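You operate a simulated robot arm through the tools that you are given. There is no shell and no other tool.

You are at the controls of a simulated robot arm. One attempt, no reset.

## Task
Unstopper the flask, empty it into the jug and add water up to the 250 ml line.
Fine: water from the blue cup, within a tenth; stopper on the bench, flask and cup back. Set down upright: flask stopper, flask, blue cup.
Where things are to end (x, y in the base frame): flask stopper within 0.06 m of [0.79, -0.38].
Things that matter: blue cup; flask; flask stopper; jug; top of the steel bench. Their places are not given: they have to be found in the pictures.

The check looks at the end state, three seconds after you hand in, the way a careful person would. Anything else that was tipped, shoved, dropped, spilled or broken makes it a failure. Lids that push on must go on centred and level and be pressed home; caps that screw on are set level and turned clockwise until they are tight.

## Robot
A 7-joint arm with a two-finger parallel gripper, fixed in place. Base frame: the origin is on the floor under the middle of its stand, x ahead of it, y to its left, z up. Lengths are in m, angles in rad, forces in N, time in s.
It reaches about 1.147 m from its shoulder. Its first joint turns from -2.897 to 2.897 rad. Payload 3.43 kg.
Tool frame: the origin (TCP) lies between the finger pads and is the grasp point; the fingertips stand 0.03 m ahead of it; z points along the fingers, y is the line along which they close. The gripper opens to 0.094 m. The fingers are 0.028 m wide and 0.01 m thick; the gripper's body (0.05 by 0.096 m) begins 0.055 m behind the TCP.
Orientation is told as [roll, pitch, yaw] about the base's x, y, z axes, in that order, counted from this pose: with the fingers straight down and closing along the base's y, the tool's x points along the base's -x, its y along +y and its z along -z.

## Interface
- The arm moves only by the tool play_rows. Its argument "motion" is a list of rows, each a list of 7 numbers: the shift along the tool's x, y, z in m, then the turn, a rotation vector about the tool's x, y, z in rad, then the finger opening in m, from 0 to 0.094. In form: [[tx, ty, tz, ax, ay, az, claw], ...]. A call has 1 to 20 rows; each row is the pose to reach, as a shift and turn from the pose commanded when the call began, along the tool's axes at that moment. A row lasts 0.2 s, in which the tool goes at most 0.05 m and 0.15 rad; a call with a longer step from one row to the next is refused whole, and so is a gripper value outside its range. A pose out of reach is approached as far as the arm can. The call stops where the force on the tool passes 40 N (or 10 N more than at its start, if that is more) or the arm is blocked; 0.2 s more then pass. The fingers move at their own pace (about 0.045 m/s each) and stop on an object; they squeeze with about 33 N. The grip force told is the motor's: it shows also when the fingers shut on nothing. Time passes only in rows, and 0.2 s behind the last, so rows that repeat a pose let the fingers close. It gives the time, the measured TCP pose, the force on the tool (base axes), the opening and the grip force at its end, in the units of the frame above (readings bear some noise), with the torque about the TCP (base axes, N m) and any sound that the robot's microphone picked up.
- Cameras (640 x 400 px; columns grow to the right, rows downward): "scene" is fixed at [0.2213, -0.5008, 1.6338]; the picture's right is [0.38, -0.92, 0.00], its down [-0.55, -0.23, -0.80] and it looks along [0.74, 0.31, -0.60] (base axes); focal length 334 px, centre (320, 200). "wrist" rides on the gripper at [0.076, 0.014, -0.103] in the tool frame; the picture's right is [-0.18, 0.98, 0.00], its down [-0.75, -0.14, -0.64] and it looks along [-0.63, -0.12, 0.77] (tool axes); focal length 243 px, centre (320, 200).
- get_image(camera): a new picture of that camera. No time passes.
- point_at(camera, pixels): there is no depth. For up to 12 entries [column, row, z] of the newest picture of that camera ("zoom" is the newest enlarged one), the place [x, y] in the base frame at which the ray of that pixel passes the height z, good to about 0.002 m. No time passes.
- close_up(camera, box): a new picture of the part [left, top, right, bottom] of that camera's present view, enlarged. No time passes.
- hand_in(): hands the job in; it is judged then, once.

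Open the gripper and draw the arm clear of the work before you hand the job in, unless the task says otherwise.

The tools are called by a JSON object that holds its "api" and its "payload". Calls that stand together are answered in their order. play_rows: Moves the arm, as the interface text tells. Its arguments: {"type":"object","properties":{"motion":{"type":"array","items":{"type":"array","items":{"type":"number"}}}},"required":["motion"]} The other tools are called the same way: get_image (camera) takes a picture; point_at (camera, pixels) gives the place at which the rays of pixels pass given heights; close_up (camera, box) takes an enlarged picture of a part of a camera's view; hand_in () hands the job in.

At the start:

```text
time: 0.0
tcp_pos: [0.532, -0.2458, 1.3868]
ee_rot: [0.0, -0.001, 0.0]
wrist_force: [-0.9, -0.5, 0.2]
ft_torque: [-0.03, 0.02, -0.03]
width: 0.094
grip_force: 0.1
```

scene: 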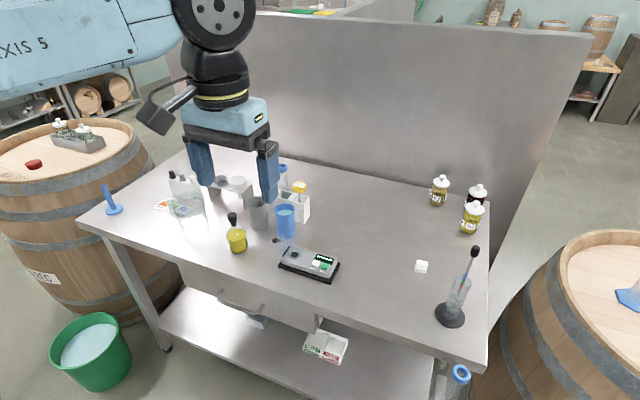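
wrist: 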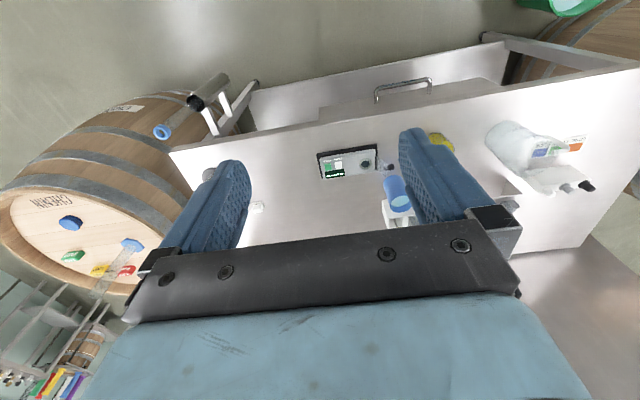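

The scene shows a bench with a yellow flask near (236,238), a blue cup near (285,222), other glassware near (185,195). I take close-ups to identify the things.

{"api": "close_up", "payload": {"camera": "scene", "box": [140, 150, 340, 275]}}

{"api": "close_up", "payload": {"camera": "scene", "box": [380, 160, 520, 340]}}

{"api": "close_up", "payload": {"camera": "wrist", "box": [300, 100, 620, 260]}}

```text
3.20 times, centred on (240, 212) of scene
```

zoom: 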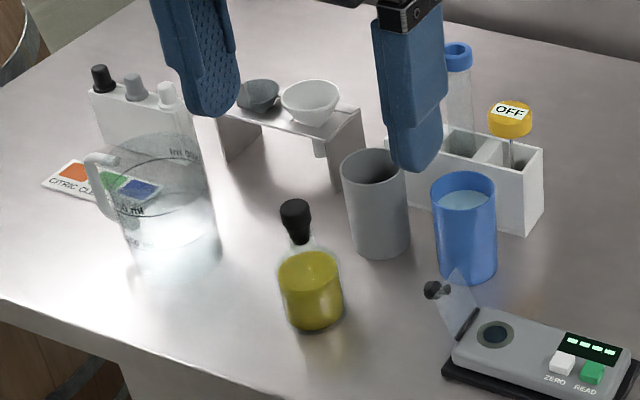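

```text
2.22 times, centred on (450, 250) of scene
```

zoom: 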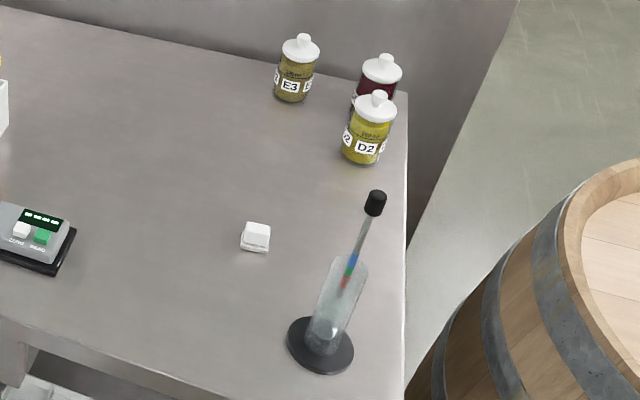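

```text
2.00 times, centred on (460, 180) of wrist
```

zoom: 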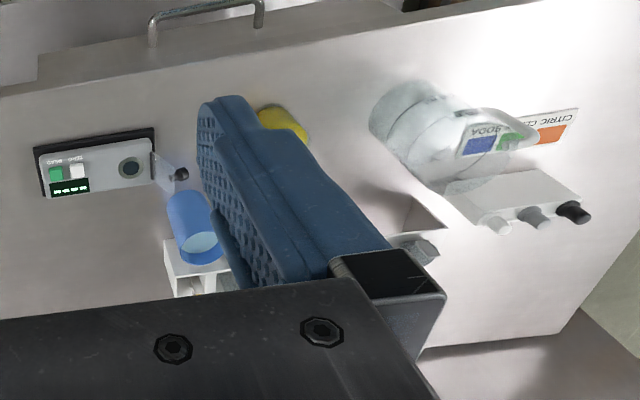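

The flask (yellow liquid, black stopper) is at zoom (310,290), the glass jug at (165,205), the blue cup with water at (463,225). I triangulate the bench height using the meter's green button, seen at scene (325,266) and wrist (328,186).

{"api": "point_at", "payload": {"camera": "scene", "pixels": [[325, 266, 0.7], [325, 266, 0.8], [325, 266, 0.9], [325, 266, 1.0]]}}

{"api": "point_at", "payload": {"camera": "wrist", "pixels": [[328, 186, 0.7], [328, 186, 0.8], [328, 186, 0.9], [328, 186, 1.0]]}}

{"api": "close_up", "payload": {"camera": "scene", "box": [150, 165, 214, 225]}}

{"api": "close_up", "payload": {"camera": "scene", "box": [215, 185, 315, 260]}}

```text
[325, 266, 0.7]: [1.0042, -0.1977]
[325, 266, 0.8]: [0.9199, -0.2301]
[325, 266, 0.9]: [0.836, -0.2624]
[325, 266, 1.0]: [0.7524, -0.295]
```

```text
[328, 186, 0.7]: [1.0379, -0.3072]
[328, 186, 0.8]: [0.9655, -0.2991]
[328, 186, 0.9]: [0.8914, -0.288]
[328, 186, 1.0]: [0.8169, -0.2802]
```

```text
6.67 times, centred on (182, 195) of scene
```

zoom: 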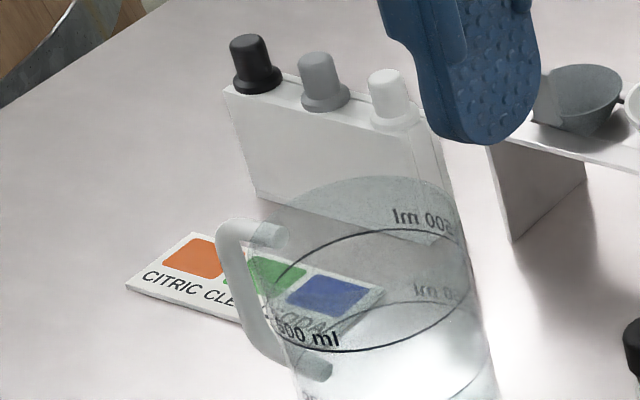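

```text
5.33 times, centred on (265, 222) of scene
```

zoom: 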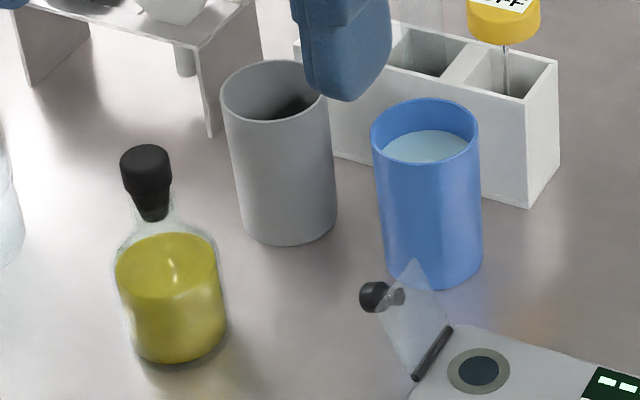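

The zoom's vertical span was larger than my box, so the wrist pixel of the green button is really (328,166). I redo the triangulation with that and with other features.

{"api": "point_at", "payload": {"camera": "wrist", "pixels": [[328, 166, 0.9], [328, 166, 0.95], [328, 166, 1.0]]}}

{"api": "point_at", "payload": {"camera": "scene", "pixels": [[325, 266, 0.9], [325, 266, 0.95], [325, 266, 1.0]]}}

{"api": "close_up", "payload": {"camera": "wrist", "box": [310, 110, 470, 210]}}

{"api": "close_up", "payload": {"camera": "scene", "box": [150, 165, 246, 225]}}

```text
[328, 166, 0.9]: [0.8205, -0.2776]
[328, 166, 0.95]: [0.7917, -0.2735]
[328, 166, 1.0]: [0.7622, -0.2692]
```

```text
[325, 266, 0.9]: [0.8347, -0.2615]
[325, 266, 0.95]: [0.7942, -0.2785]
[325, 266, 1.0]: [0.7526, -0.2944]
```

```text
4.00 times, centred on (390, 160) of wrist
```

zoom: 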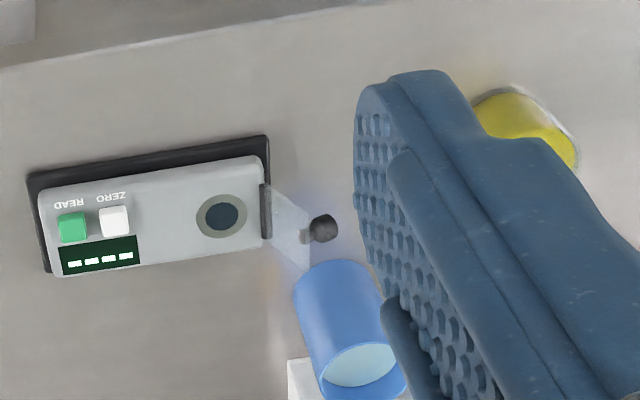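

```text
6.67 times, centred on (198, 195) of scene
```

zoom: 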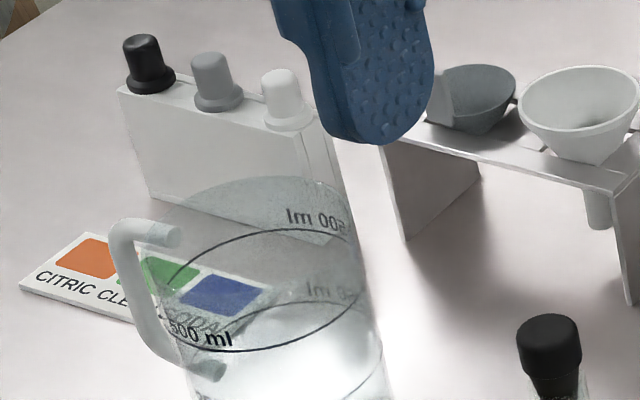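

Button height is about 0.945, so the bench top should lie near 0.90. I check with the bench's near right corner (scene ~(474,371), wrist ~(170,151)) and look at both closer.

{"api": "close_up", "payload": {"camera": "scene", "box": [430, 330, 526, 390]}}

{"api": "close_up", "payload": {"camera": "wrist", "box": [150, 120, 246, 180]}}

```text
6.67 times, centred on (478, 360) of scene
```

zoom: 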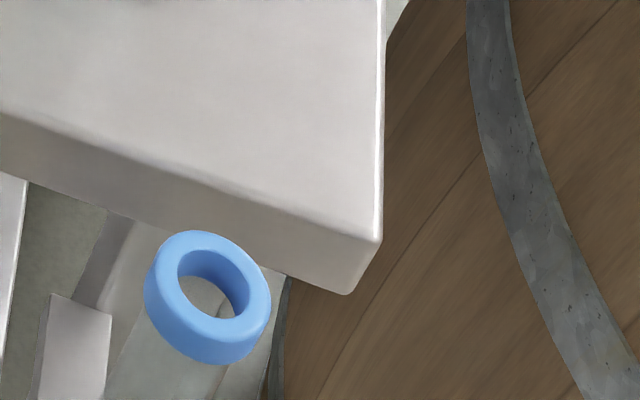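

```text
6.67 times, centred on (198, 150) of wrist
```

zoom: 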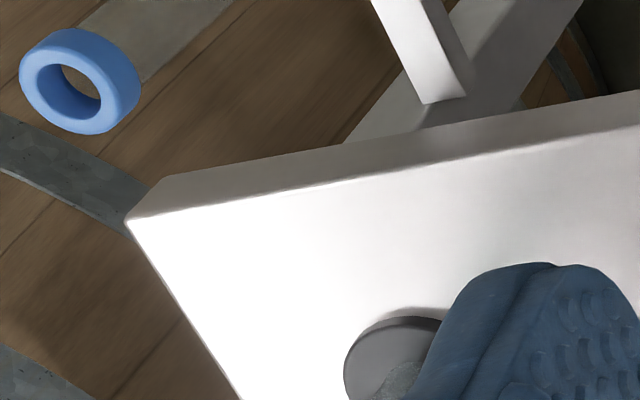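

The corner is at scene (487,366) and wrist (169.2,152.7). I compare rays at a few heights.

{"api": "point_at", "payload": {"camera": "scene", "pixels": [[487, 366, 0.85], [487, 366, 0.88], [487, 366, 0.9], [487, 366, 0.92], [487, 366, 0.94]]}}

{"api": "point_at", "payload": {"camera": "wrist", "pixels": [[169.2, 152.7, 0.85], [169.2, 152.7, 0.88], [169.2, 152.7, 0.9], [169.2, 152.7, 0.92], [169.2, 152.7, 0.94]]}}

```text
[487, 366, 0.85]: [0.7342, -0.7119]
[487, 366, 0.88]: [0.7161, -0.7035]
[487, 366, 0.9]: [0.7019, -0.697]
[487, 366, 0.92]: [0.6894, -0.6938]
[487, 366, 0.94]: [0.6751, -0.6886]
```

```text
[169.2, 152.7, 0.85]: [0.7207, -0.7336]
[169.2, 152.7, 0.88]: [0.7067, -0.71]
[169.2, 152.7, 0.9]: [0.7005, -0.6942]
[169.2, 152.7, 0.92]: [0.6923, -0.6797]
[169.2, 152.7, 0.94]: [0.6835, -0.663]
```

The bench top is at z≈0.90. Now I locate the flask base, cup tops and jug rim from the scene picture with assumed heights.

{"api": "close_up", "payload": {"camera": "scene", "box": [205, 185, 325, 260]}}

{"api": "point_at", "payload": {"camera": "zoom", "pixels": [[176, 363, 0.9], [145, 150, 1.0], [145, 150, 1.05], [425, 132, 1.0], [425, 132, 1.02], [432, 290, 0.9], [288, 245, 0.9], [275, 95, 1.0], [372, 132, 1.0], [479, 132, 1.0]]}}

```text
5.33 times, centred on (265, 222) of scene
```

zoom: 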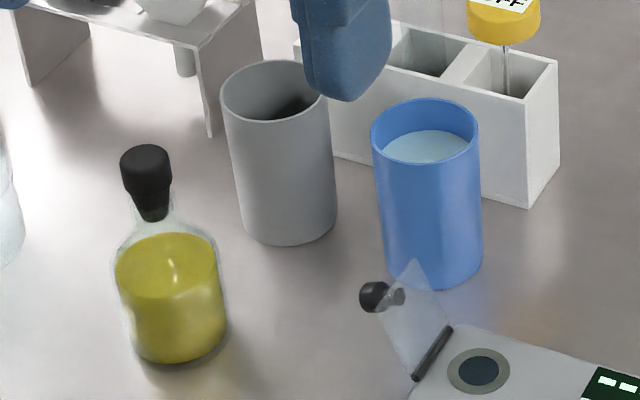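

```text
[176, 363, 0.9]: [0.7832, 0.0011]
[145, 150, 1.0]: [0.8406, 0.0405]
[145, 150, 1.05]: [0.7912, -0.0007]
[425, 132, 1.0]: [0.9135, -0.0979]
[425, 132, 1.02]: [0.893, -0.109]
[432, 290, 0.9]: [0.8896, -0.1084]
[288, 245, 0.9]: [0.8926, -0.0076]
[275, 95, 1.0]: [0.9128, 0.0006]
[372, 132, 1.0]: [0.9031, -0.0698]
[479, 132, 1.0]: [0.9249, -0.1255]
```

Rough positions: blue cup (0.914,-0.096), grey cup (0.913,0.003), flask (0.80,0.015). I move the arm left (+y) for a clear wrist view of the flask and jug.

{"api": "play_rows", "payload": {"motion": [[0, 0.03, 0, 0, 0, 0, 0.094], [0, 0.07, 0, 0, 0, 0, 0.094], [0, 0.11, 0, 0, 0, 0, 0.094], [0, 0.15, 0, 0, 0, 0, 0.094], [0, 0.19, 0, 0, 0, 0, 0.094], [0, 0.23, 0, 0, 0, 0, 0.094], [0, 0.27, 0, 0, 0, 0, 0.094], [0, 0.31, 0, 0, 0, 0, 0.094], [0, 0.34, 0, 0, 0, 0, 0.094], [0, 0.35, 0, 0, 0, 0, 0.094], [0, 0.35, 0, 0, 0, 0, 0.094]]}}

{"api": "get_image", "payload": {"camera": "wrist"}}

{"api": "get_image", "payload": {"camera": "scene"}}

```text
time: 2.4
tcp_pos: [0.5322, 0.1051, 1.3856]
ee_rot: [0.002, -0.001, 0.0]
wrist_force: [-0.1, -0.5, 0.5]
ft_torque: [-0.02, -0.05, -0.02]
width: 0.0938
grip_force: 0.0
```

```text
taken
```

wrist: 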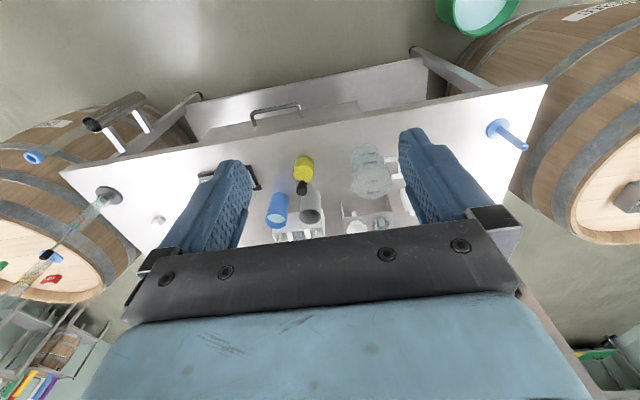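

```text
taken
```

scene: 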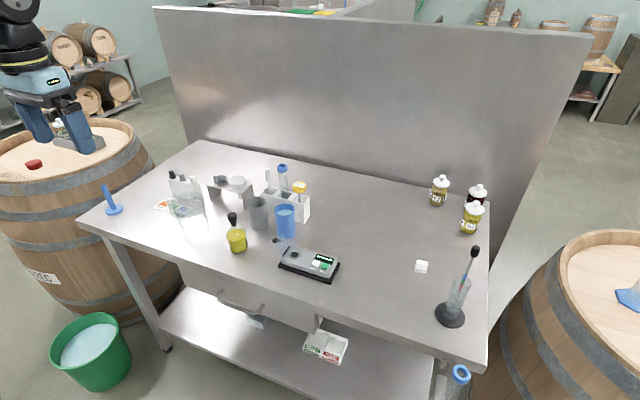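

The wrist view now shows flask (304,168), stopper (303,187), blue cup (277,210), grey cup (311,205), jug (370,172). I zoom into both views.

{"api": "close_up", "payload": {"camera": "wrist", "box": [250, 140, 410, 240]}}

{"api": "close_up", "payload": {"camera": "scene", "box": [145, 160, 225, 230]}}

{"api": "close_up", "payload": {"camera": "scene", "box": [205, 165, 345, 260]}}

```text
4.00 times, centred on (330, 190) of wrist
```

zoom: 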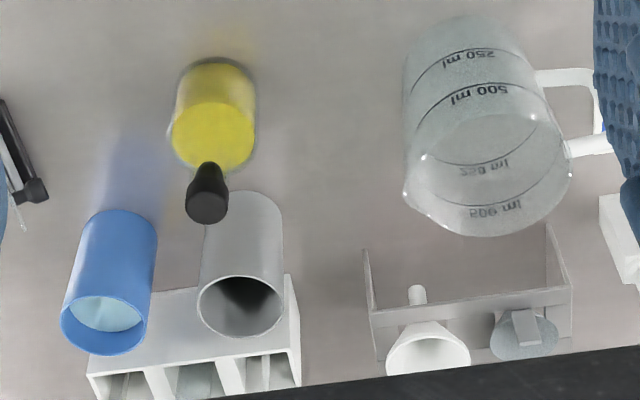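

```text
5.71 times, centred on (185, 195) of scene
```

zoom: 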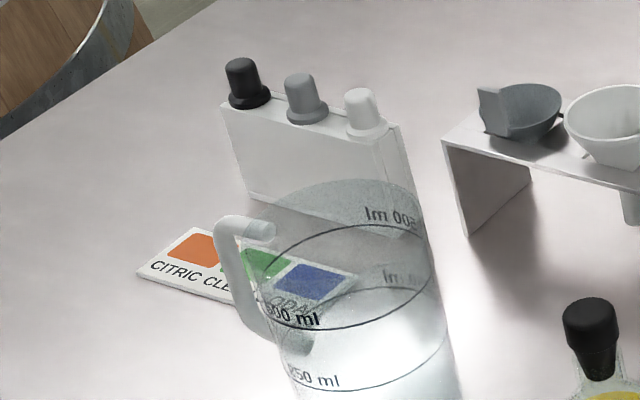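

```text
4.21 times, centred on (275, 212) of scene
```

zoom: 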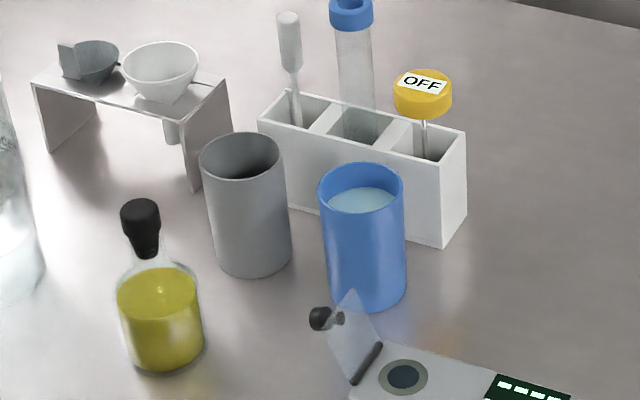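

I compute base positions from both views: flask, stopper, cups and jug.

{"api": "point_at", "payload": {"camera": "wrist", "pixels": [[304.5, 154.5, 0.9], [301.5, 191.75, 1.02], [301.5, 191.75, 1.04], [301.5, 191.75, 1.06], [276, 221.25, 1.0], [310, 216.5, 1.0], [282, 192.25, 0.9], [312.5, 188, 0.9], [366.25, 143.75, 0.9], [372, 183.75, 1.05], [351, 188.75, 1.05], [393.25, 183, 1.05]]}}

{"api": "point_at", "payload": {"camera": "zoom", "pixels": [[160, 372, 0.9], [140, 210, 1.02], [140, 210, 1.04], [140, 210, 1.06], [361, 187, 1.0], [242, 157, 1.0], [367, 311, 0.9], [254, 276, 0.9], [361, 187, 0.99], [361, 187, 1.01]]}}

```text
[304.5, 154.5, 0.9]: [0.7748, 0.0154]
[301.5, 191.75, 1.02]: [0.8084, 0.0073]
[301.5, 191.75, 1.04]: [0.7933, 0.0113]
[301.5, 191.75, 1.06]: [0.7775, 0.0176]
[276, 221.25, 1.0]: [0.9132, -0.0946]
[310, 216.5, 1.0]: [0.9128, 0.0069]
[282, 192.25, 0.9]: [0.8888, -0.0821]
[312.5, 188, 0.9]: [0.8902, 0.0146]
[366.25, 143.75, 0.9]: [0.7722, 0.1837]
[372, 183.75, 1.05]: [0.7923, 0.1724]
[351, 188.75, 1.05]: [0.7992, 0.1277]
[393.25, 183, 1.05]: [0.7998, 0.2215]
```

```text
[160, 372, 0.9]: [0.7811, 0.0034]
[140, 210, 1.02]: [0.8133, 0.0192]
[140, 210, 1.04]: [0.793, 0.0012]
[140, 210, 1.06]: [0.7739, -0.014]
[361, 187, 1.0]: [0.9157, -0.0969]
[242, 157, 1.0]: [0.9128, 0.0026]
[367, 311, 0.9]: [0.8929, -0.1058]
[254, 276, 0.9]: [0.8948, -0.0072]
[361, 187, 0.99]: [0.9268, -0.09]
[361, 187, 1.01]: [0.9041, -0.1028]
```

The jug has its spout toward −y (wrist zoom (405,195)) and handle toward +y. I need its rim height; I zoom the scene on the jug and the region around the stopper target.

{"api": "close_up", "payload": {"camera": "scene", "box": [145, 165, 225, 225]}}

{"api": "close_up", "payload": {"camera": "scene", "box": [150, 185, 246, 245]}}

{"api": "close_up", "payload": {"camera": "scene", "box": [270, 230, 430, 330]}}

{"api": "close_up", "payload": {"camera": "wrist", "box": [340, 140, 404, 180]}}

```text
6.67 times, centred on (185, 195) of scene
```

zoom: 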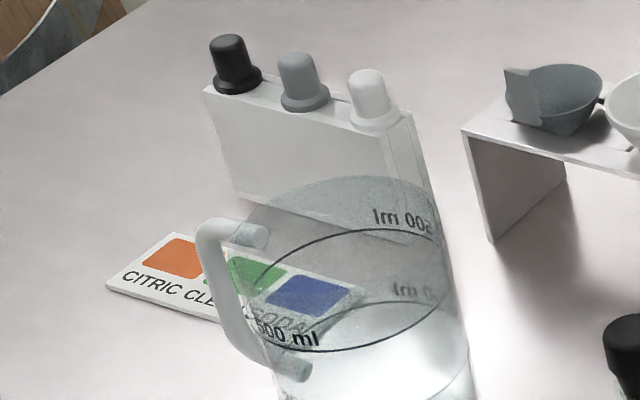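

```text
6.67 times, centred on (198, 215) of scene
```

zoom: 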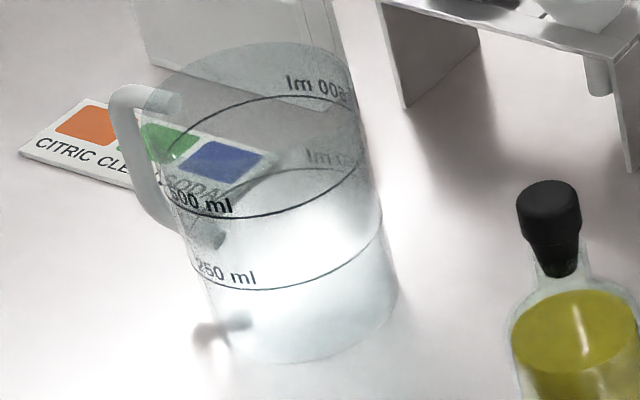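

```text
4.00 times, centred on (350, 280) of scene
```

zoom: 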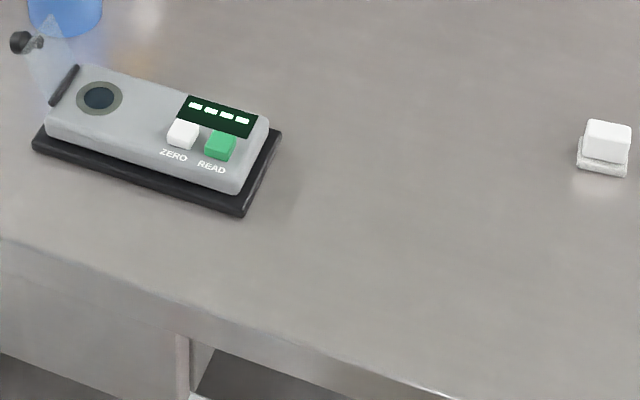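

```text
10.00 times, centred on (372, 160) of wrist
```

zoom: 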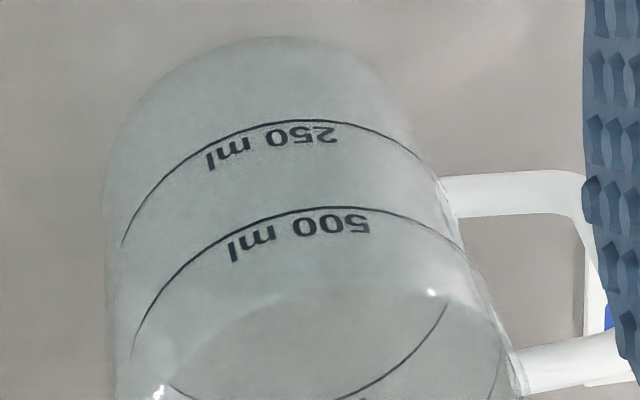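

I triangulate the jug: bottom near edge at scene (195.75,239.3), rim far point scene (188,191), rim extents in wrist, plus meter extents and the target area.

{"api": "point_at", "payload": {"camera": "scene", "pixels": [[195.75, 239.3, 0.9], [188.3, 191.3, 1.03], [188.3, 191.3, 1.05], [194.3, 228.5, 0.95], [189.3, 217.7, 1.0], [331, 284, 0.91], [340, 262, 0.91], [278, 266, 0.91], [289, 246, 0.94], [276, 241, 0.97]]}}

{"api": "point_at", "payload": {"camera": "wrist", "pixels": [[372.5, 199, 1.03], [372.5, 199, 1.05], [351, 188.75, 1.03], [393.25, 183, 1.03], [368, 168, 1.03], [371, 152, 0.95], [372.5, 161, 1.0], [366.25, 143.75, 0.9], [258.75, 187.5, 0.95], [258.75, 187.5, 0.98]]}}

```text
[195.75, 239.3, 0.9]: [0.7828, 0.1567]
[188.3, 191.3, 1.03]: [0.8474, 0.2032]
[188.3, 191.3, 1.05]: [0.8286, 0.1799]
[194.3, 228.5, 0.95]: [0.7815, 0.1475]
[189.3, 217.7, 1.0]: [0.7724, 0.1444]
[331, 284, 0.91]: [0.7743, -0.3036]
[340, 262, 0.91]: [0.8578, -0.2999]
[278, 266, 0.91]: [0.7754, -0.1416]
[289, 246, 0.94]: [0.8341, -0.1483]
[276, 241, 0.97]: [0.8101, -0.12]
```

```text
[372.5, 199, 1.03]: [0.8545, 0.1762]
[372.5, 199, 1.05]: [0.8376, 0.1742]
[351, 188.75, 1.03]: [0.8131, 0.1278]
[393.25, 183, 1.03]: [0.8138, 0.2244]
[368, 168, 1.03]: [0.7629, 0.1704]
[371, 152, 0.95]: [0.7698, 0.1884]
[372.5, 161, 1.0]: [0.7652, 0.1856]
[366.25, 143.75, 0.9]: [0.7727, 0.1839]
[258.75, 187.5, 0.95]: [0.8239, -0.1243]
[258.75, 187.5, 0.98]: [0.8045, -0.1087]
```

The jug rim is at about z=1.03 centred near (0.811,0.182); the meter spans y −0.14..−0.304, so the stopper target (0.79,−0.38) is free. I move closer over the flask for a detailed wrist look at the stopper and neck.

{"api": "play_rows", "payload": {"motion": [[-0.015, -0.012, 0.023, 0, 0, 0, 0.094], [-0.035, -0.03, 0.055, 0, 0, 0, 0.094], [-0.055, -0.046, 0.09, 0, 0, 0, 0.094], [-0.075, -0.062, 0.12, 0, 0, 0, 0.094], [-0.095, -0.078, 0.15, 0, 0, 0, 0.094], [-0.11, -0.09, 0.175, 0, 0, 0, 0.094], [-0.118, -0.095, 0.186, 0, 0, 0, 0.094], [-0.118, -0.095, 0.186, 0, 0, 0, 0.094]]}}

{"api": "get_image", "payload": {"camera": "wrist"}}

{"api": "close_up", "payload": {"camera": "scene", "box": [100, 60, 340, 270]}}

```text
time: 4.2
tcp_pos: [0.65, 0.01, 1.2011]
ee_rot: [-0.001, 0.0, 0.001]
wrist_force: [0.2, -0.4, -0.1]
ft_torque: [-0.01, 0.0, 0.0]
width: 0.094
grip_force: 0.1
```

```text
taken
```

wrist: 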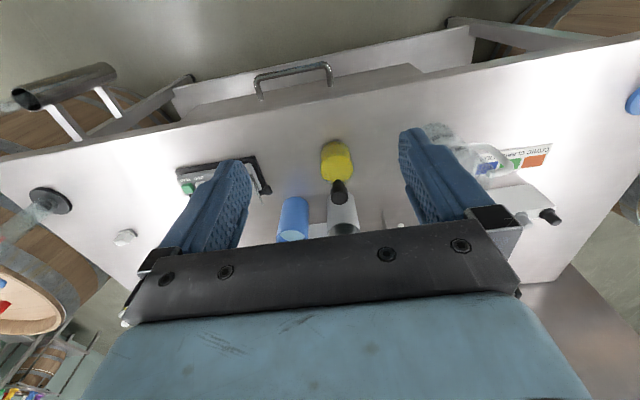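

```text
1.90 times, centred on (220, 165) of scene
```

zoom: 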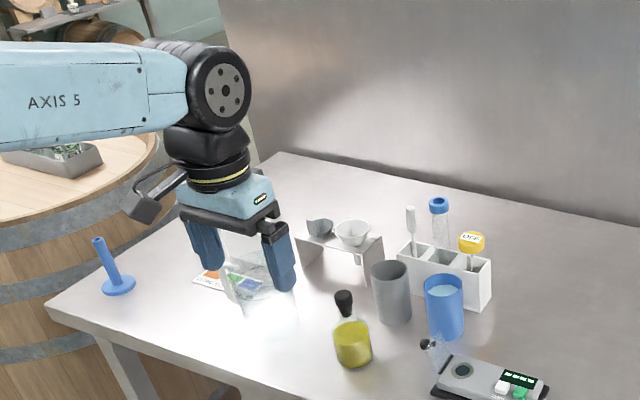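

The flask sits at wrist (337,160) with stopper (340,190). I zoom for neck details.

{"api": "close_up", "payload": {"camera": "wrist", "box": [300, 135, 396, 195]}}

{"api": "close_up", "payload": {"camera": "wrist", "box": [240, 130, 400, 230]}}

{"api": "close_up", "payload": {"camera": "scene", "box": [216, 205, 264, 257]}}

```text
6.67 times, centred on (348, 165) of wrist
```

zoom: 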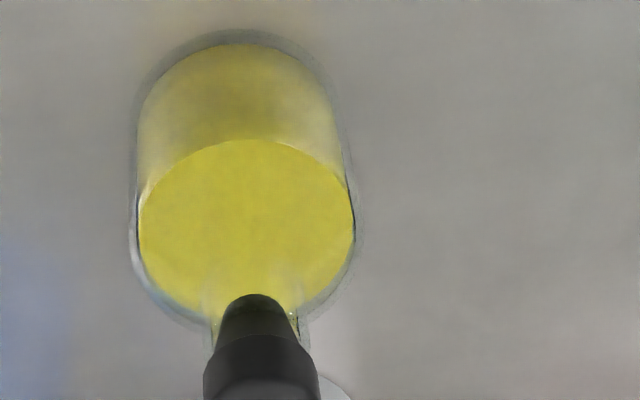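

```text
4.00 times, centred on (320, 180) of wrist
```

zoom: 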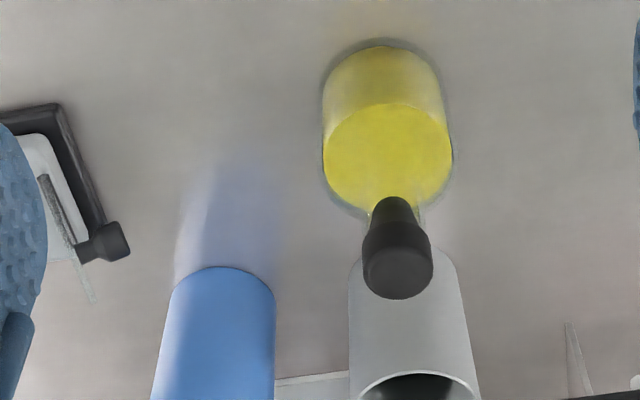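

```text
7.69 times, centred on (240, 231) of scene
```

zoom: 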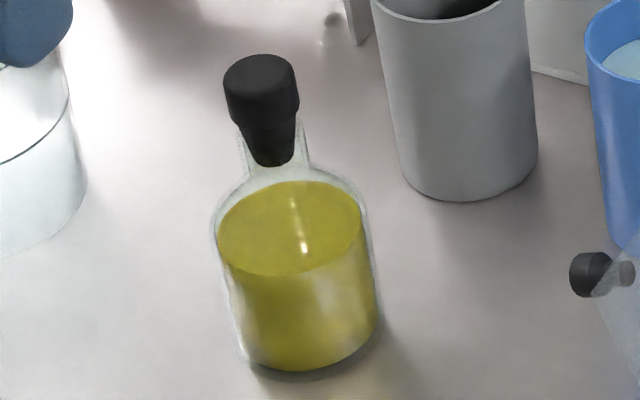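

The neck rim is at z≈1.010, stopper top ≈1.035, liquid at ≈0.956. I refine the stopper's xy from this closer wrist view.

{"api": "point_at", "payload": {"camera": "wrist", "pixels": [[339.25, 198, 1.035], [339.25, 198, 1.03], [330.7, 197, 1.035], [348.2, 197, 1.035], [336, 142.2, 0.9], [266.25, 190.75, 0.97], [337, 170, 0.956]]}}

{"api": "point_at", "payload": {"camera": "scene", "pixels": [[232.2, 214.4, 1.035], [232.2, 214.4, 1.03], [233.5, 221.1, 1.01], [236.1, 234.9, 0.956]]}}

```text
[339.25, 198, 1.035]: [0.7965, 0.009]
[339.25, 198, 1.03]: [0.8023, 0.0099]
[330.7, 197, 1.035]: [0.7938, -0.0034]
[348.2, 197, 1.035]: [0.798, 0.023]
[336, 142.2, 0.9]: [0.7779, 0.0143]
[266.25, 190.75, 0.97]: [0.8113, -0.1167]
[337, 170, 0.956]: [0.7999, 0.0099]
```

```text
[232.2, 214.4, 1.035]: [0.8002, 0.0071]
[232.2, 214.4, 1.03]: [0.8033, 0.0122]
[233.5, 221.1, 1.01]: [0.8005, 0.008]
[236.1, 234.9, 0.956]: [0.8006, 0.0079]
```

Flask axis is at about (0.800,0.009). I move above the stopper at z=1.10.

{"api": "play_rows", "payload": {"motion": [[-0.03, 0, 0.015, 0, 0, 0, 0.07], [-0.07, 0, 0.035, 0, 0, 0, 0.07], [-0.11, 0, 0.065, 0, 0, 0, 0.07], [-0.14, -0.001, 0.09, 0, 0, 0, 0.07], [-0.15, -0.001, 0.1, 0, 0, 0, 0.07], [-0.15, -0.001, 0.1, 0, 0, 0, 0.07]]}}

{"api": "close_up", "payload": {"camera": "scene", "box": [170, 150, 290, 260]}}

{"api": "get_image", "payload": {"camera": "wrist"}}

```text
time: 5.6
tcp_pos: [0.801, 0.0091, 1.1015]
ee_rot: [-0.001, 0.0, 0.001]
wrist_force: [-1.3, 0.3, 0.0]
ft_torque: [-0.01, -0.01, -0.02]
width: 0.0698
grip_force: 0.0
```

```text
3.64 times, centred on (230, 205) of scene
```

zoom: 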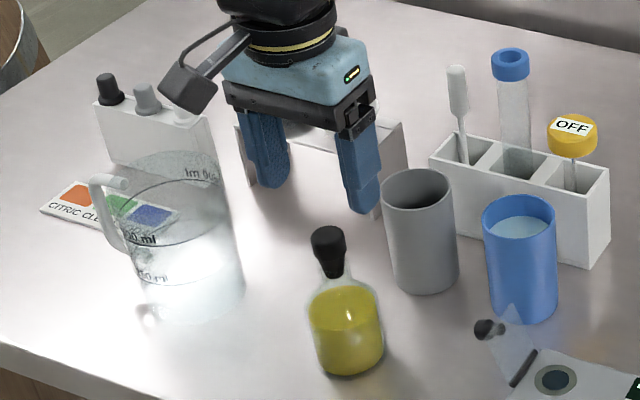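

```text
taken
```

wrist: 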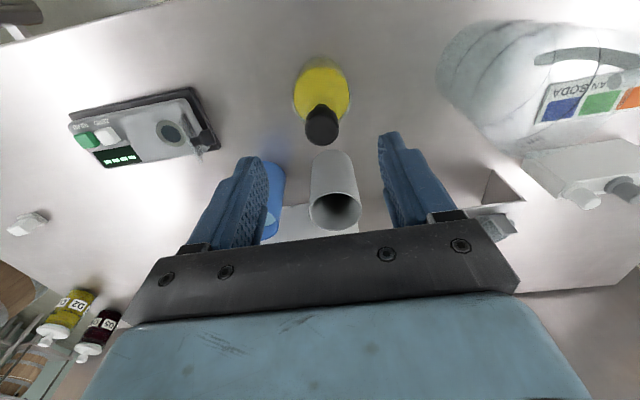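

The stopper top appears at wrist (321,130), matching the prediction (320,131). I descend so the fingertips end just above the neck rim (TCP z≈1.044) and close.

{"api": "play_rows", "payload": {"motion": [[0, 0, 0.02, 0, 0, 0, 0.06], [0, 0, 0.04, 0, 0, 0, 0.05], [0, 0, 0.0565, 0, 0, 0, 0.05], [0, 0, 0.0565, 0, 0, 0, 0.05]]}}

{"api": "close_up", "payload": {"camera": "scene", "box": [200, 190, 264, 250]}}

{"api": "close_up", "payload": {"camera": "wrist", "box": [240, 90, 400, 190]}}

```text
time: 6.6
tcp_pos: [0.7997, 0.0074, 1.045]
ee_rot: [0.001, 0.0, 0.0]
wrist_force: [0.3, -0.4, -0.2]
ft_torque: [0.02, 0.03, -0.01]
width: 0.0498
grip_force: 0.2
```

```text
6.67 times, centred on (232, 220) of scene
```

zoom: 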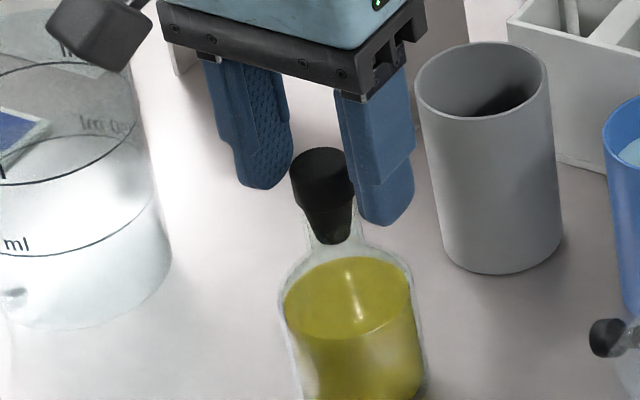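

```text
4.00 times, centred on (320, 140) of wrist
```

zoom: 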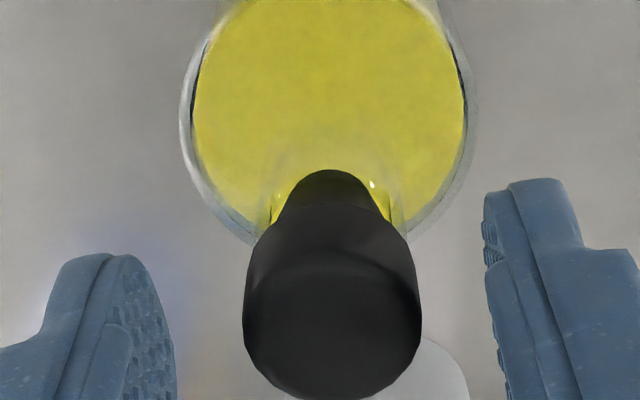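

The stopper is centred between the fingers (edges 245–420 vs finger faces 175 and 485). I close on it.

{"api": "play_rows", "payload": {"motion": [[0, 0, 0, 0, 0, 0, 0.01], [0, 0, 0, 0, 0, 0, 0.01], [0, 0, 0, 0, 0, 0, 0.01], [0, 0, 0, 0, 0, 0, 0.01]]}}

{"api": "close_up", "payload": {"camera": "wrist", "box": [240, 90, 400, 190]}}

```text
time: 7.6
tcp_pos: [0.7998, 0.0088, 1.0439]
ee_rot: [-0.001, -0.001, 0.0]
wrist_force: [-0.1, 0.3, 0.4]
ft_torque: [0.04, 0.02, 0.0]
width: 0.0236
grip_force: 32.8
```

```text
4.00 times, centred on (320, 140) of wrist
```

zoom: 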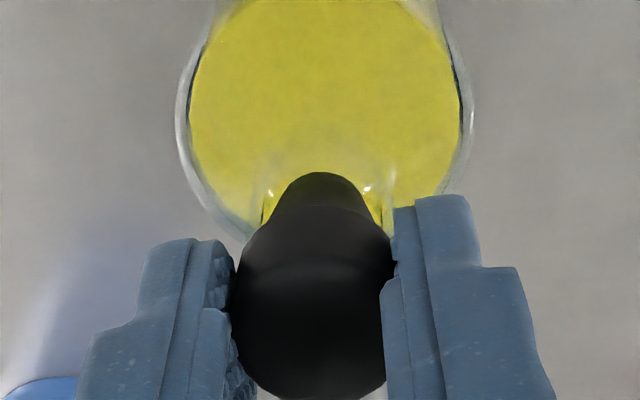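

Gripped at 23.6 mm with 33 N. I pull slowly straight up by 2 cm.

{"api": "play_rows", "payload": {"motion": [[0, 0, -0.002, 0, 0, 0, 0.01], [0, 0, -0.004, 0, 0, 0, 0.01], [0, 0, -0.006, 0, 0, 0, 0.01], [0, 0, -0.008, 0, 0, 0, 0.01]]}}

{"api": "close_up", "payload": {"camera": "scene", "box": [200, 190, 264, 250]}}

{"api": "close_up", "payload": {"camera": "wrist", "box": [240, 90, 400, 190]}}

```text
time: 8.6
tcp_pos: [0.801, 0.0089, 1.0524]
ee_rot: [0.0, -0.001, 0.001]
wrist_force: [-0.3, 0.0, 0.0]
ft_torque: [0.0, 0.0, -0.01]
width: 0.0238
grip_force: 32.6
```

```text
6.67 times, centred on (232, 220) of scene
```

zoom: 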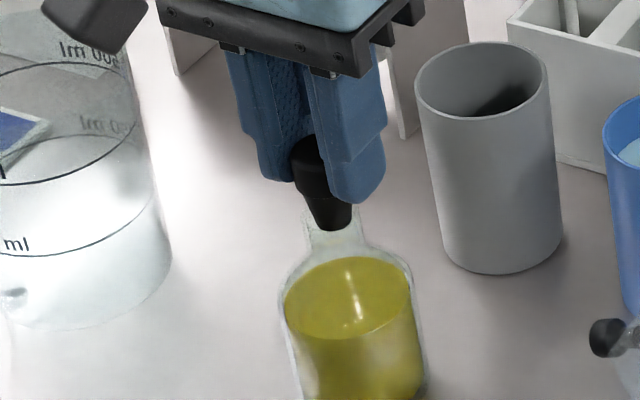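

```text
4.00 times, centred on (320, 140) of wrist
```

zoom: 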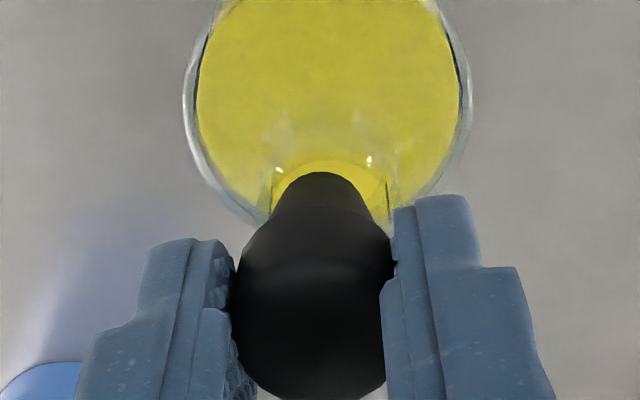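

The stopper slides out while the flask stays put. I lift it clear to z≈1.13 and carry it over to y≈−0.38.

{"api": "play_rows", "payload": {"motion": [[0, 0, -0.01, 0, 0, 0, 0.01], [0, 0, -0.025, 0, 0, 0, 0.01], [0, 0, -0.05, 0, 0, 0, 0.01], [0, 0, -0.08, 0, 0, 0, 0.01], [0.0, -0.02, -0.09, 0, 0, 0, 0.01], [0.0, -0.06, -0.09, 0, 0, 0, 0.01], [0.003, -0.1, -0.09, 0, 0, 0, 0.01], [0.006, -0.145, -0.09, 0, 0, 0, 0.01], [0.01, -0.19, -0.09, 0, 0, 0, 0.01], [0.01, -0.235, -0.09, 0, 0, 0, 0.01], [0.01, -0.28, -0.09, 0, 0, 0, 0.01], [0.01, -0.32, -0.09, 0, 0, 0, 0.01], [0.01, -0.355, -0.09, 0, 0, 0, 0.01], [0.01, -0.38, -0.09, 0, 0, 0, 0.01], [0.01, -0.389, -0.09, 0, 0, 0, 0.01], [0.01, -0.389, -0.09, 0, 0, 0, 0.01]]}}

{"api": "get_image", "payload": {"camera": "scene"}}

{"api": "get_image", "payload": {"camera": "wrist"}}

```text
time: 12.0
tcp_pos: [0.7918, -0.3818, 1.1415]
ee_rot: [0.001, 0.0, -0.001]
wrist_force: [0.9, 0.3, 0.0]
ft_torque: [0.0, -0.02, -0.02]
width: 0.0238
grip_force: 32.4
```

```text
taken
```

scene: 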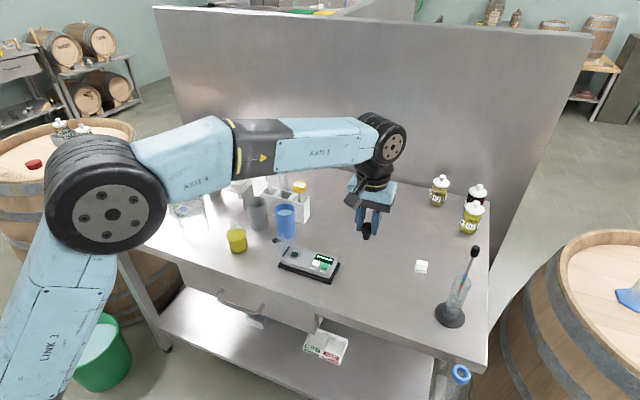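

```text
taken
```

wrist: 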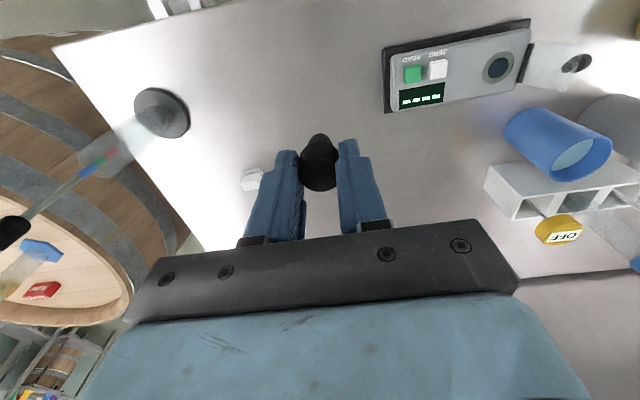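

The stopper is held at scene (367,230) above a clear bit of bench. I zoom to measure its length below the fingertips.

{"api": "close_up", "payload": {"camera": "scene", "box": [335, 180, 415, 250]}}

```text
5.71 times, centred on (375, 215) of scene
```

zoom: 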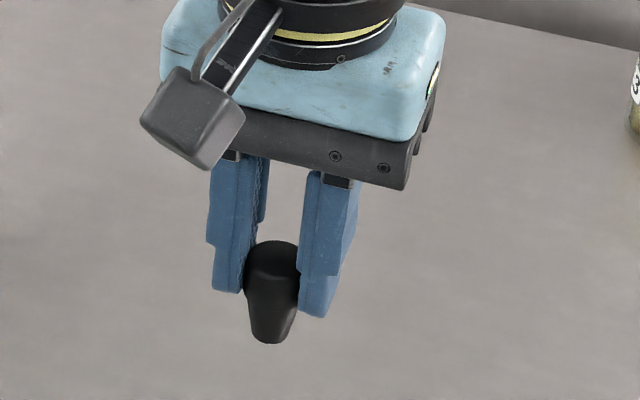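

The stopper's bottom is about 0.052 below the TCP, so contact should come near TCP z≈0.952. I descend to 0.96 first, then creep.

{"api": "play_rows", "payload": {"motion": [[0, 0, 0.03, 0, 0, 0, 0.01], [0, 0, 0.07, 0, 0, 0, 0.01], [0, 0, 0.11, 0, 0, 0, 0.01], [0, 0, 0.14, 0, 0, 0, 0.01], [0, 0, 0.16, 0, 0, 0, 0.01], [0, 0, 0.172, 0, 0, 0, 0.01], [0, 0, 0.18, 0, 0, 0, 0.01], [0, 0, 0.18, 0, 0, 0, 0.01]]}}

{"api": "close_up", "payload": {"camera": "scene", "box": [330, 210, 410, 280]}}

```text
time: 13.8
tcp_pos: [0.7909, -0.3808, 0.9621]
ee_rot: [0.0, 0.001, 0.0]
wrist_force: [-0.9, -0.7, -0.6]
ft_torque: [0.03, -0.02, 0.0]
width: 0.0239
grip_force: 32.5
```

```text
5.71 times, centred on (370, 245) of scene
```

zoom: 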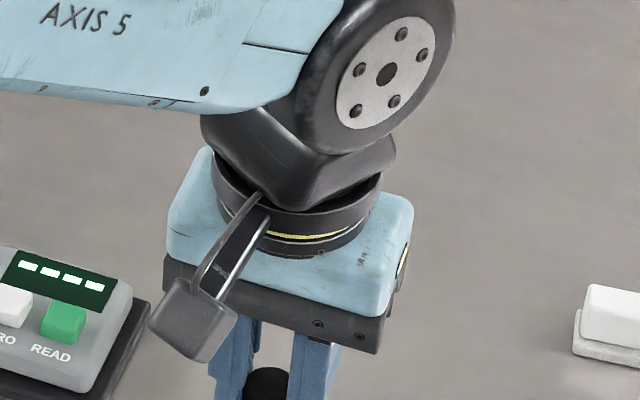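

No contact yet at TCP z=0.962. I creep down in 2 mm steps, watching the force.

{"api": "play_rows", "payload": {"motion": [[0, 0, 0.002, 0, 0, 0, 0.01], [0, 0, 0.004, 0, 0, 0, 0.01], [0, 0, 0.006, 0, 0, 0, 0.01]]}}

{"api": "close_up", "payload": {"camera": "scene", "box": [340, 240, 404, 290]}}

{"api": "close_up", "payload": {"camera": "wrist", "box": [240, 90, 400, 190]}}

```text
time: 14.6
tcp_pos: [0.7905, -0.3808, 0.9559]
ee_rot: [0.0, 0.001, 0.0]
wrist_force: [0.3, -0.3, -1.1]
ft_torque: [-0.01, 0.01, 0.0]
width: 0.0241
grip_force: 32.7
```

```text
8.00 times, centred on (372, 265) of scene
```

zoom: 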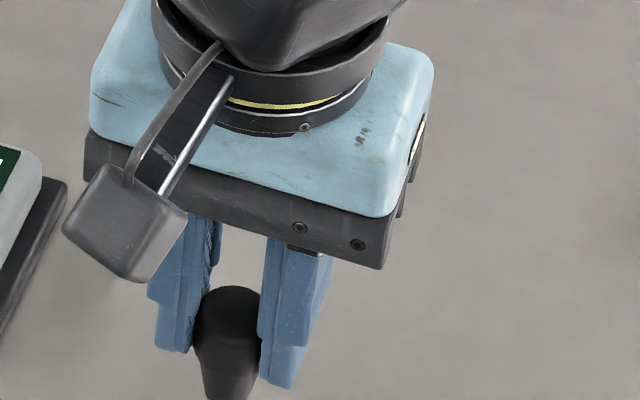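

```text
4.00 times, centred on (320, 140) of wrist
```

zoom: 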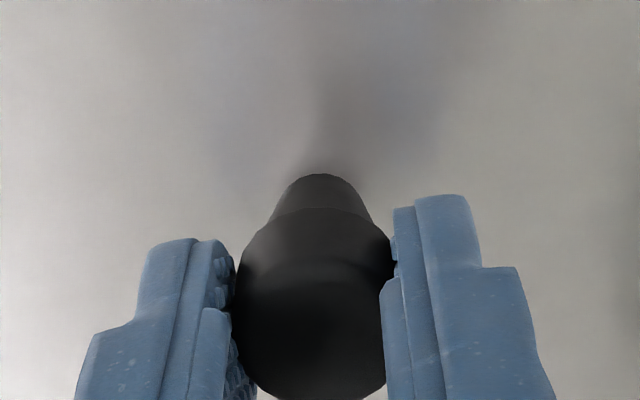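

The shadow is closing on the stopper's foot (wrist zoom (325,175)), with force about 1 N. I creep on by single millimetres.

{"api": "play_rows", "payload": {"motion": [[0, 0, 0.001, 0, 0, 0, 0.01], [0, 0, 0.002, 0, 0, 0, 0.01]]}}

{"api": "close_up", "payload": {"camera": "scene", "box": [340, 250, 404, 290]}}

```text
time: 15.2
tcp_pos: [0.7894, -0.3812, 0.9545]
ee_rot: [0.001, 0.001, -0.001]
wrist_force: [0.1, 0.5, -0.7]
ft_torque: [-0.02, 0.0, 0.0]
width: 0.0238
grip_force: 33.1
```

```text
10.00 times, centred on (372, 270) of scene
```

zoom: 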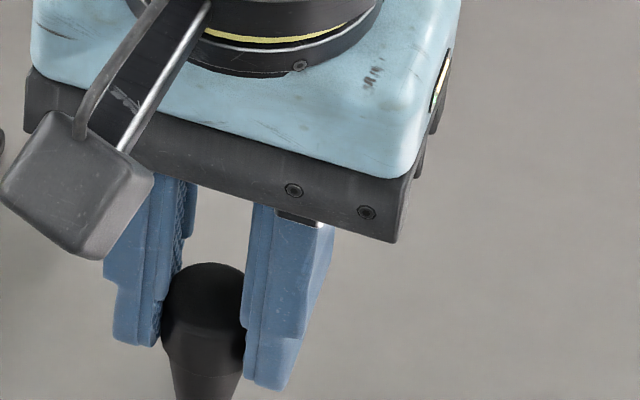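

{"api": "close_up", "payload": {"camera": "scene", "box": [330, 260, 394, 300]}}

{"api": "play_rows", "payload": {"motion": [[0, 0, 0.001, 0, 0, 0, 0.01], [0, 0, 0.002, 0, 0, 0, 0.01]]}}

{"api": "close_up", "payload": {"camera": "scene", "box": [330, 260, 394, 300]}}

```text
10.00 times, centred on (362, 280) of scene
```

zoom: 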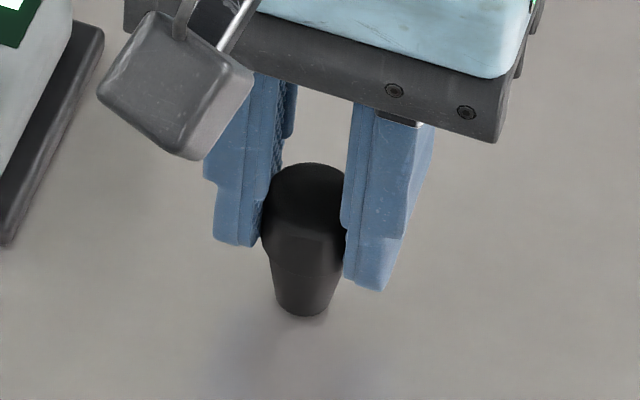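

```text
time: 15.8
tcp_pos: [0.7898, -0.3809, 0.9513]
ee_rot: [0.0, -0.001, 0.0]
wrist_force: [0.1, -1.1, 0.1]
ft_torque: [0.01, -0.03, -0.02]
width: 0.024
grip_force: 33.5
```

```text
10.00 times, centred on (362, 280) of scene
```

zoom: 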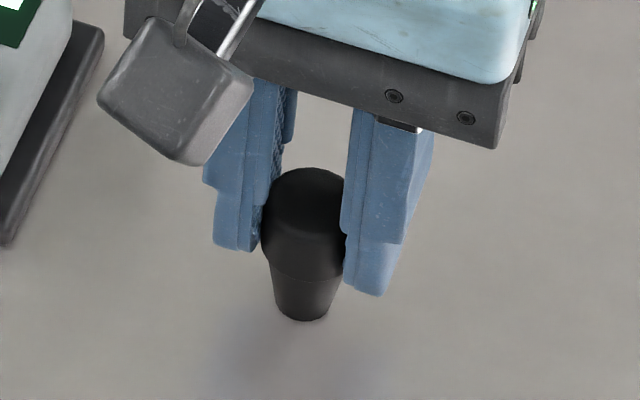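

The stopper still followed the motion (foot from zoom row 316 to 320), and force is still nil. I check the foot's ray at bench height.

{"api": "point_at", "payload": {"camera": "zoom", "pixels": [[302, 321, 0.9], [302, 321, 0.905], [302, 316, 0.9]]}}

{"api": "play_rows", "payload": {"motion": [[0, 0, 0.001, 0, 0, 0, 0.01], [0, 0, 0.002, 0, 0, 0, 0.01]]}}

{"api": "close_up", "payload": {"camera": "scene", "box": [330, 260, 394, 300]}}

```text
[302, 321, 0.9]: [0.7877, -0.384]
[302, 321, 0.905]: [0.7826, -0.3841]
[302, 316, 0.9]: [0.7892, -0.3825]
```

```text
time: 16.4
tcp_pos: [0.7903, -0.3799, 0.9511]
ee_rot: [0.001, 0.0, 0.0]
wrist_force: [-1.2, 0.9, 7.8]
ft_torque: [0.08, 0.07, 0.02]
width: 0.0237
grip_force: 32.7
```

```text
10.00 times, centred on (362, 280) of scene
```

zoom: 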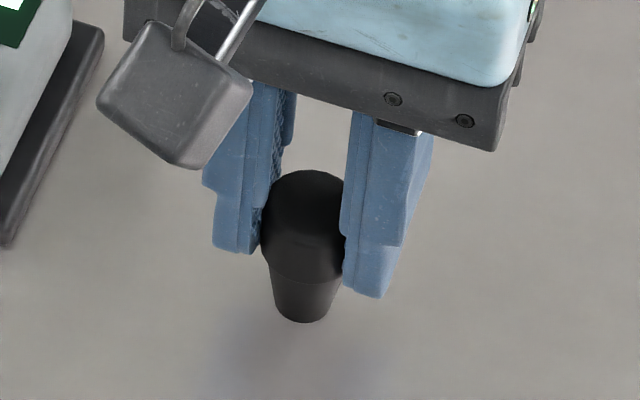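

Contact: 7.8 N upward. I relax by about 1 mm and open the fingers gently.

{"api": "play_rows", "payload": {"motion": [[0, 0, -0.0007, 0, 0, 0, 0.01], [0, 0, -0.0007, 0, 0, 0, 0.026], [0, 0, -0.0007, 0, 0, 0, 0.032], [0, 0, -0.0007, 0, 0, 0, 0.04], [0, 0, -0.0007, 0, 0, 0, 0.05], [0, 0, -0.0007, 0, 0, 0, 0.06]]}}

{"api": "close_up", "payload": {"camera": "scene", "box": [330, 260, 394, 300]}}

{"api": "close_up", "payload": {"camera": "wrist", "box": [240, 90, 400, 190]}}

```text
time: 17.8
tcp_pos: [0.7903, -0.3794, 0.9501]
ee_rot: [0.001, 0.001, 0.001]
wrist_force: [-0.2, 0.0, 0.1]
ft_torque: [0.0, 0.0, 0.0]
width: 0.06
grip_force: 0.0
```

```text
10.00 times, centred on (362, 280) of scene
```

zoom: 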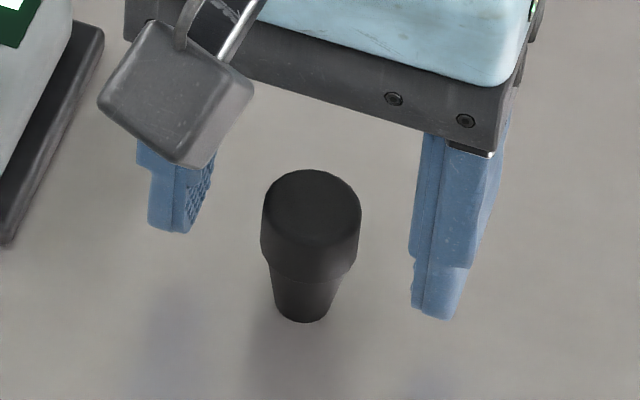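

```text
4.00 times, centred on (320, 140) of wrist
```

zoom: 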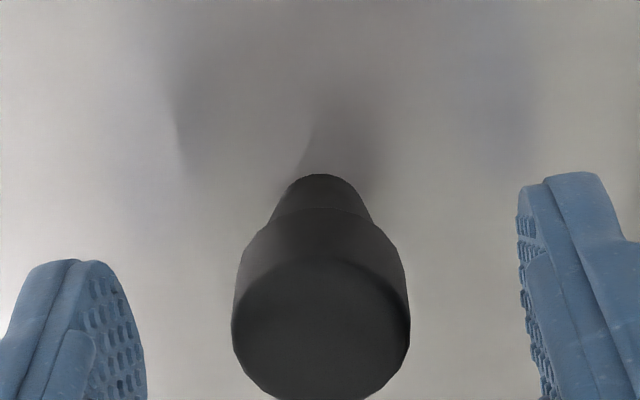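

The stopper stands upright at (0.790,−0.38). I raise straight up and travel to a waypoint in front of the flask.

{"api": "play_rows", "payload": {"motion": [[0, 0, -0.015, 0, 0, 0, 0.065], [0, 0, -0.05, 0, 0, 0, 0.075], [0, 0, -0.1, 0, 0, 0, 0.094], [0, 0, -0.15, 0, 0, 0, 0.094], [0, 0, -0.19, 0, 0, 0, 0.094], [0.015, 0.03, -0.2, 0, 0, 0, 0.094], [0.03, 0.07, -0.2, 0, 0, 0, 0.094], [0.045, 0.115, -0.2, 0, 0, 0, 0.094], [0.06, 0.16, -0.2, 0, 0, 0, 0.094], [0.075, 0.205, -0.2, 0, 0, 0, 0.094], [0.09, 0.25, -0.2, 0, 0, 0, 0.094], [0.105, 0.295, -0.2, 0, 0, 0, 0.094], [0.12, 0.335, -0.2, 0, 0, 0, 0.094], [0.13, 0.37, -0.2, 0, 0, 0, 0.094], [0.135, 0.388, -0.2, 0, 0, 0, 0.094], [0.135, 0.388, -0.2, 0, 0, 0, 0.094]]}}

{"api": "get_image", "payload": {"camera": "scene"}}

{"api": "get_image", "payload": {"camera": "wrist"}}

```text
time: 21.2
tcp_pos: [0.6553, 0.0088, 1.1516]
ee_rot: [0.002, 0.0, 0.0]
wrist_force: [-0.2, 0.7, 0.0]
ft_torque: [0.0, -0.01, 0.01]
width: 0.0941
grip_force: 0.1
```

```text
taken
```

scene: 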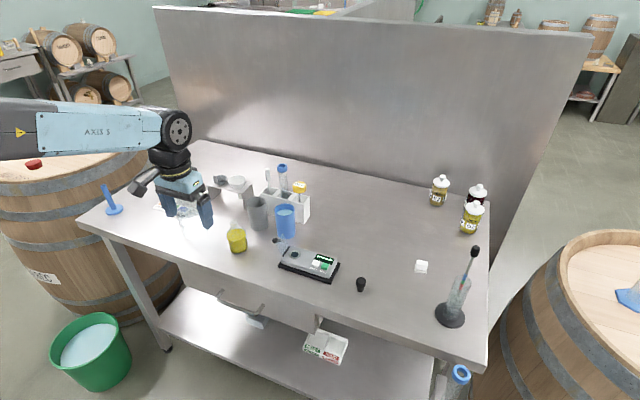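

```text
taken
```

wrist: 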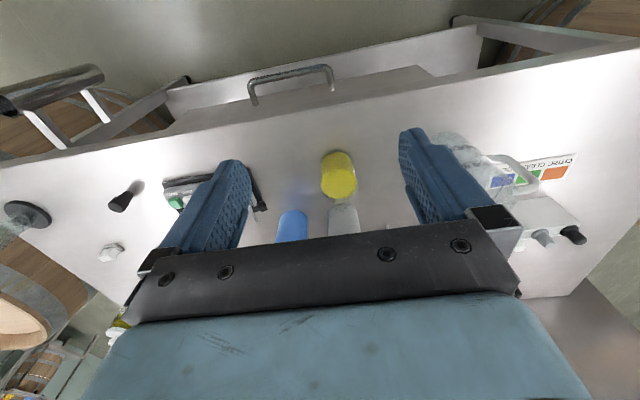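

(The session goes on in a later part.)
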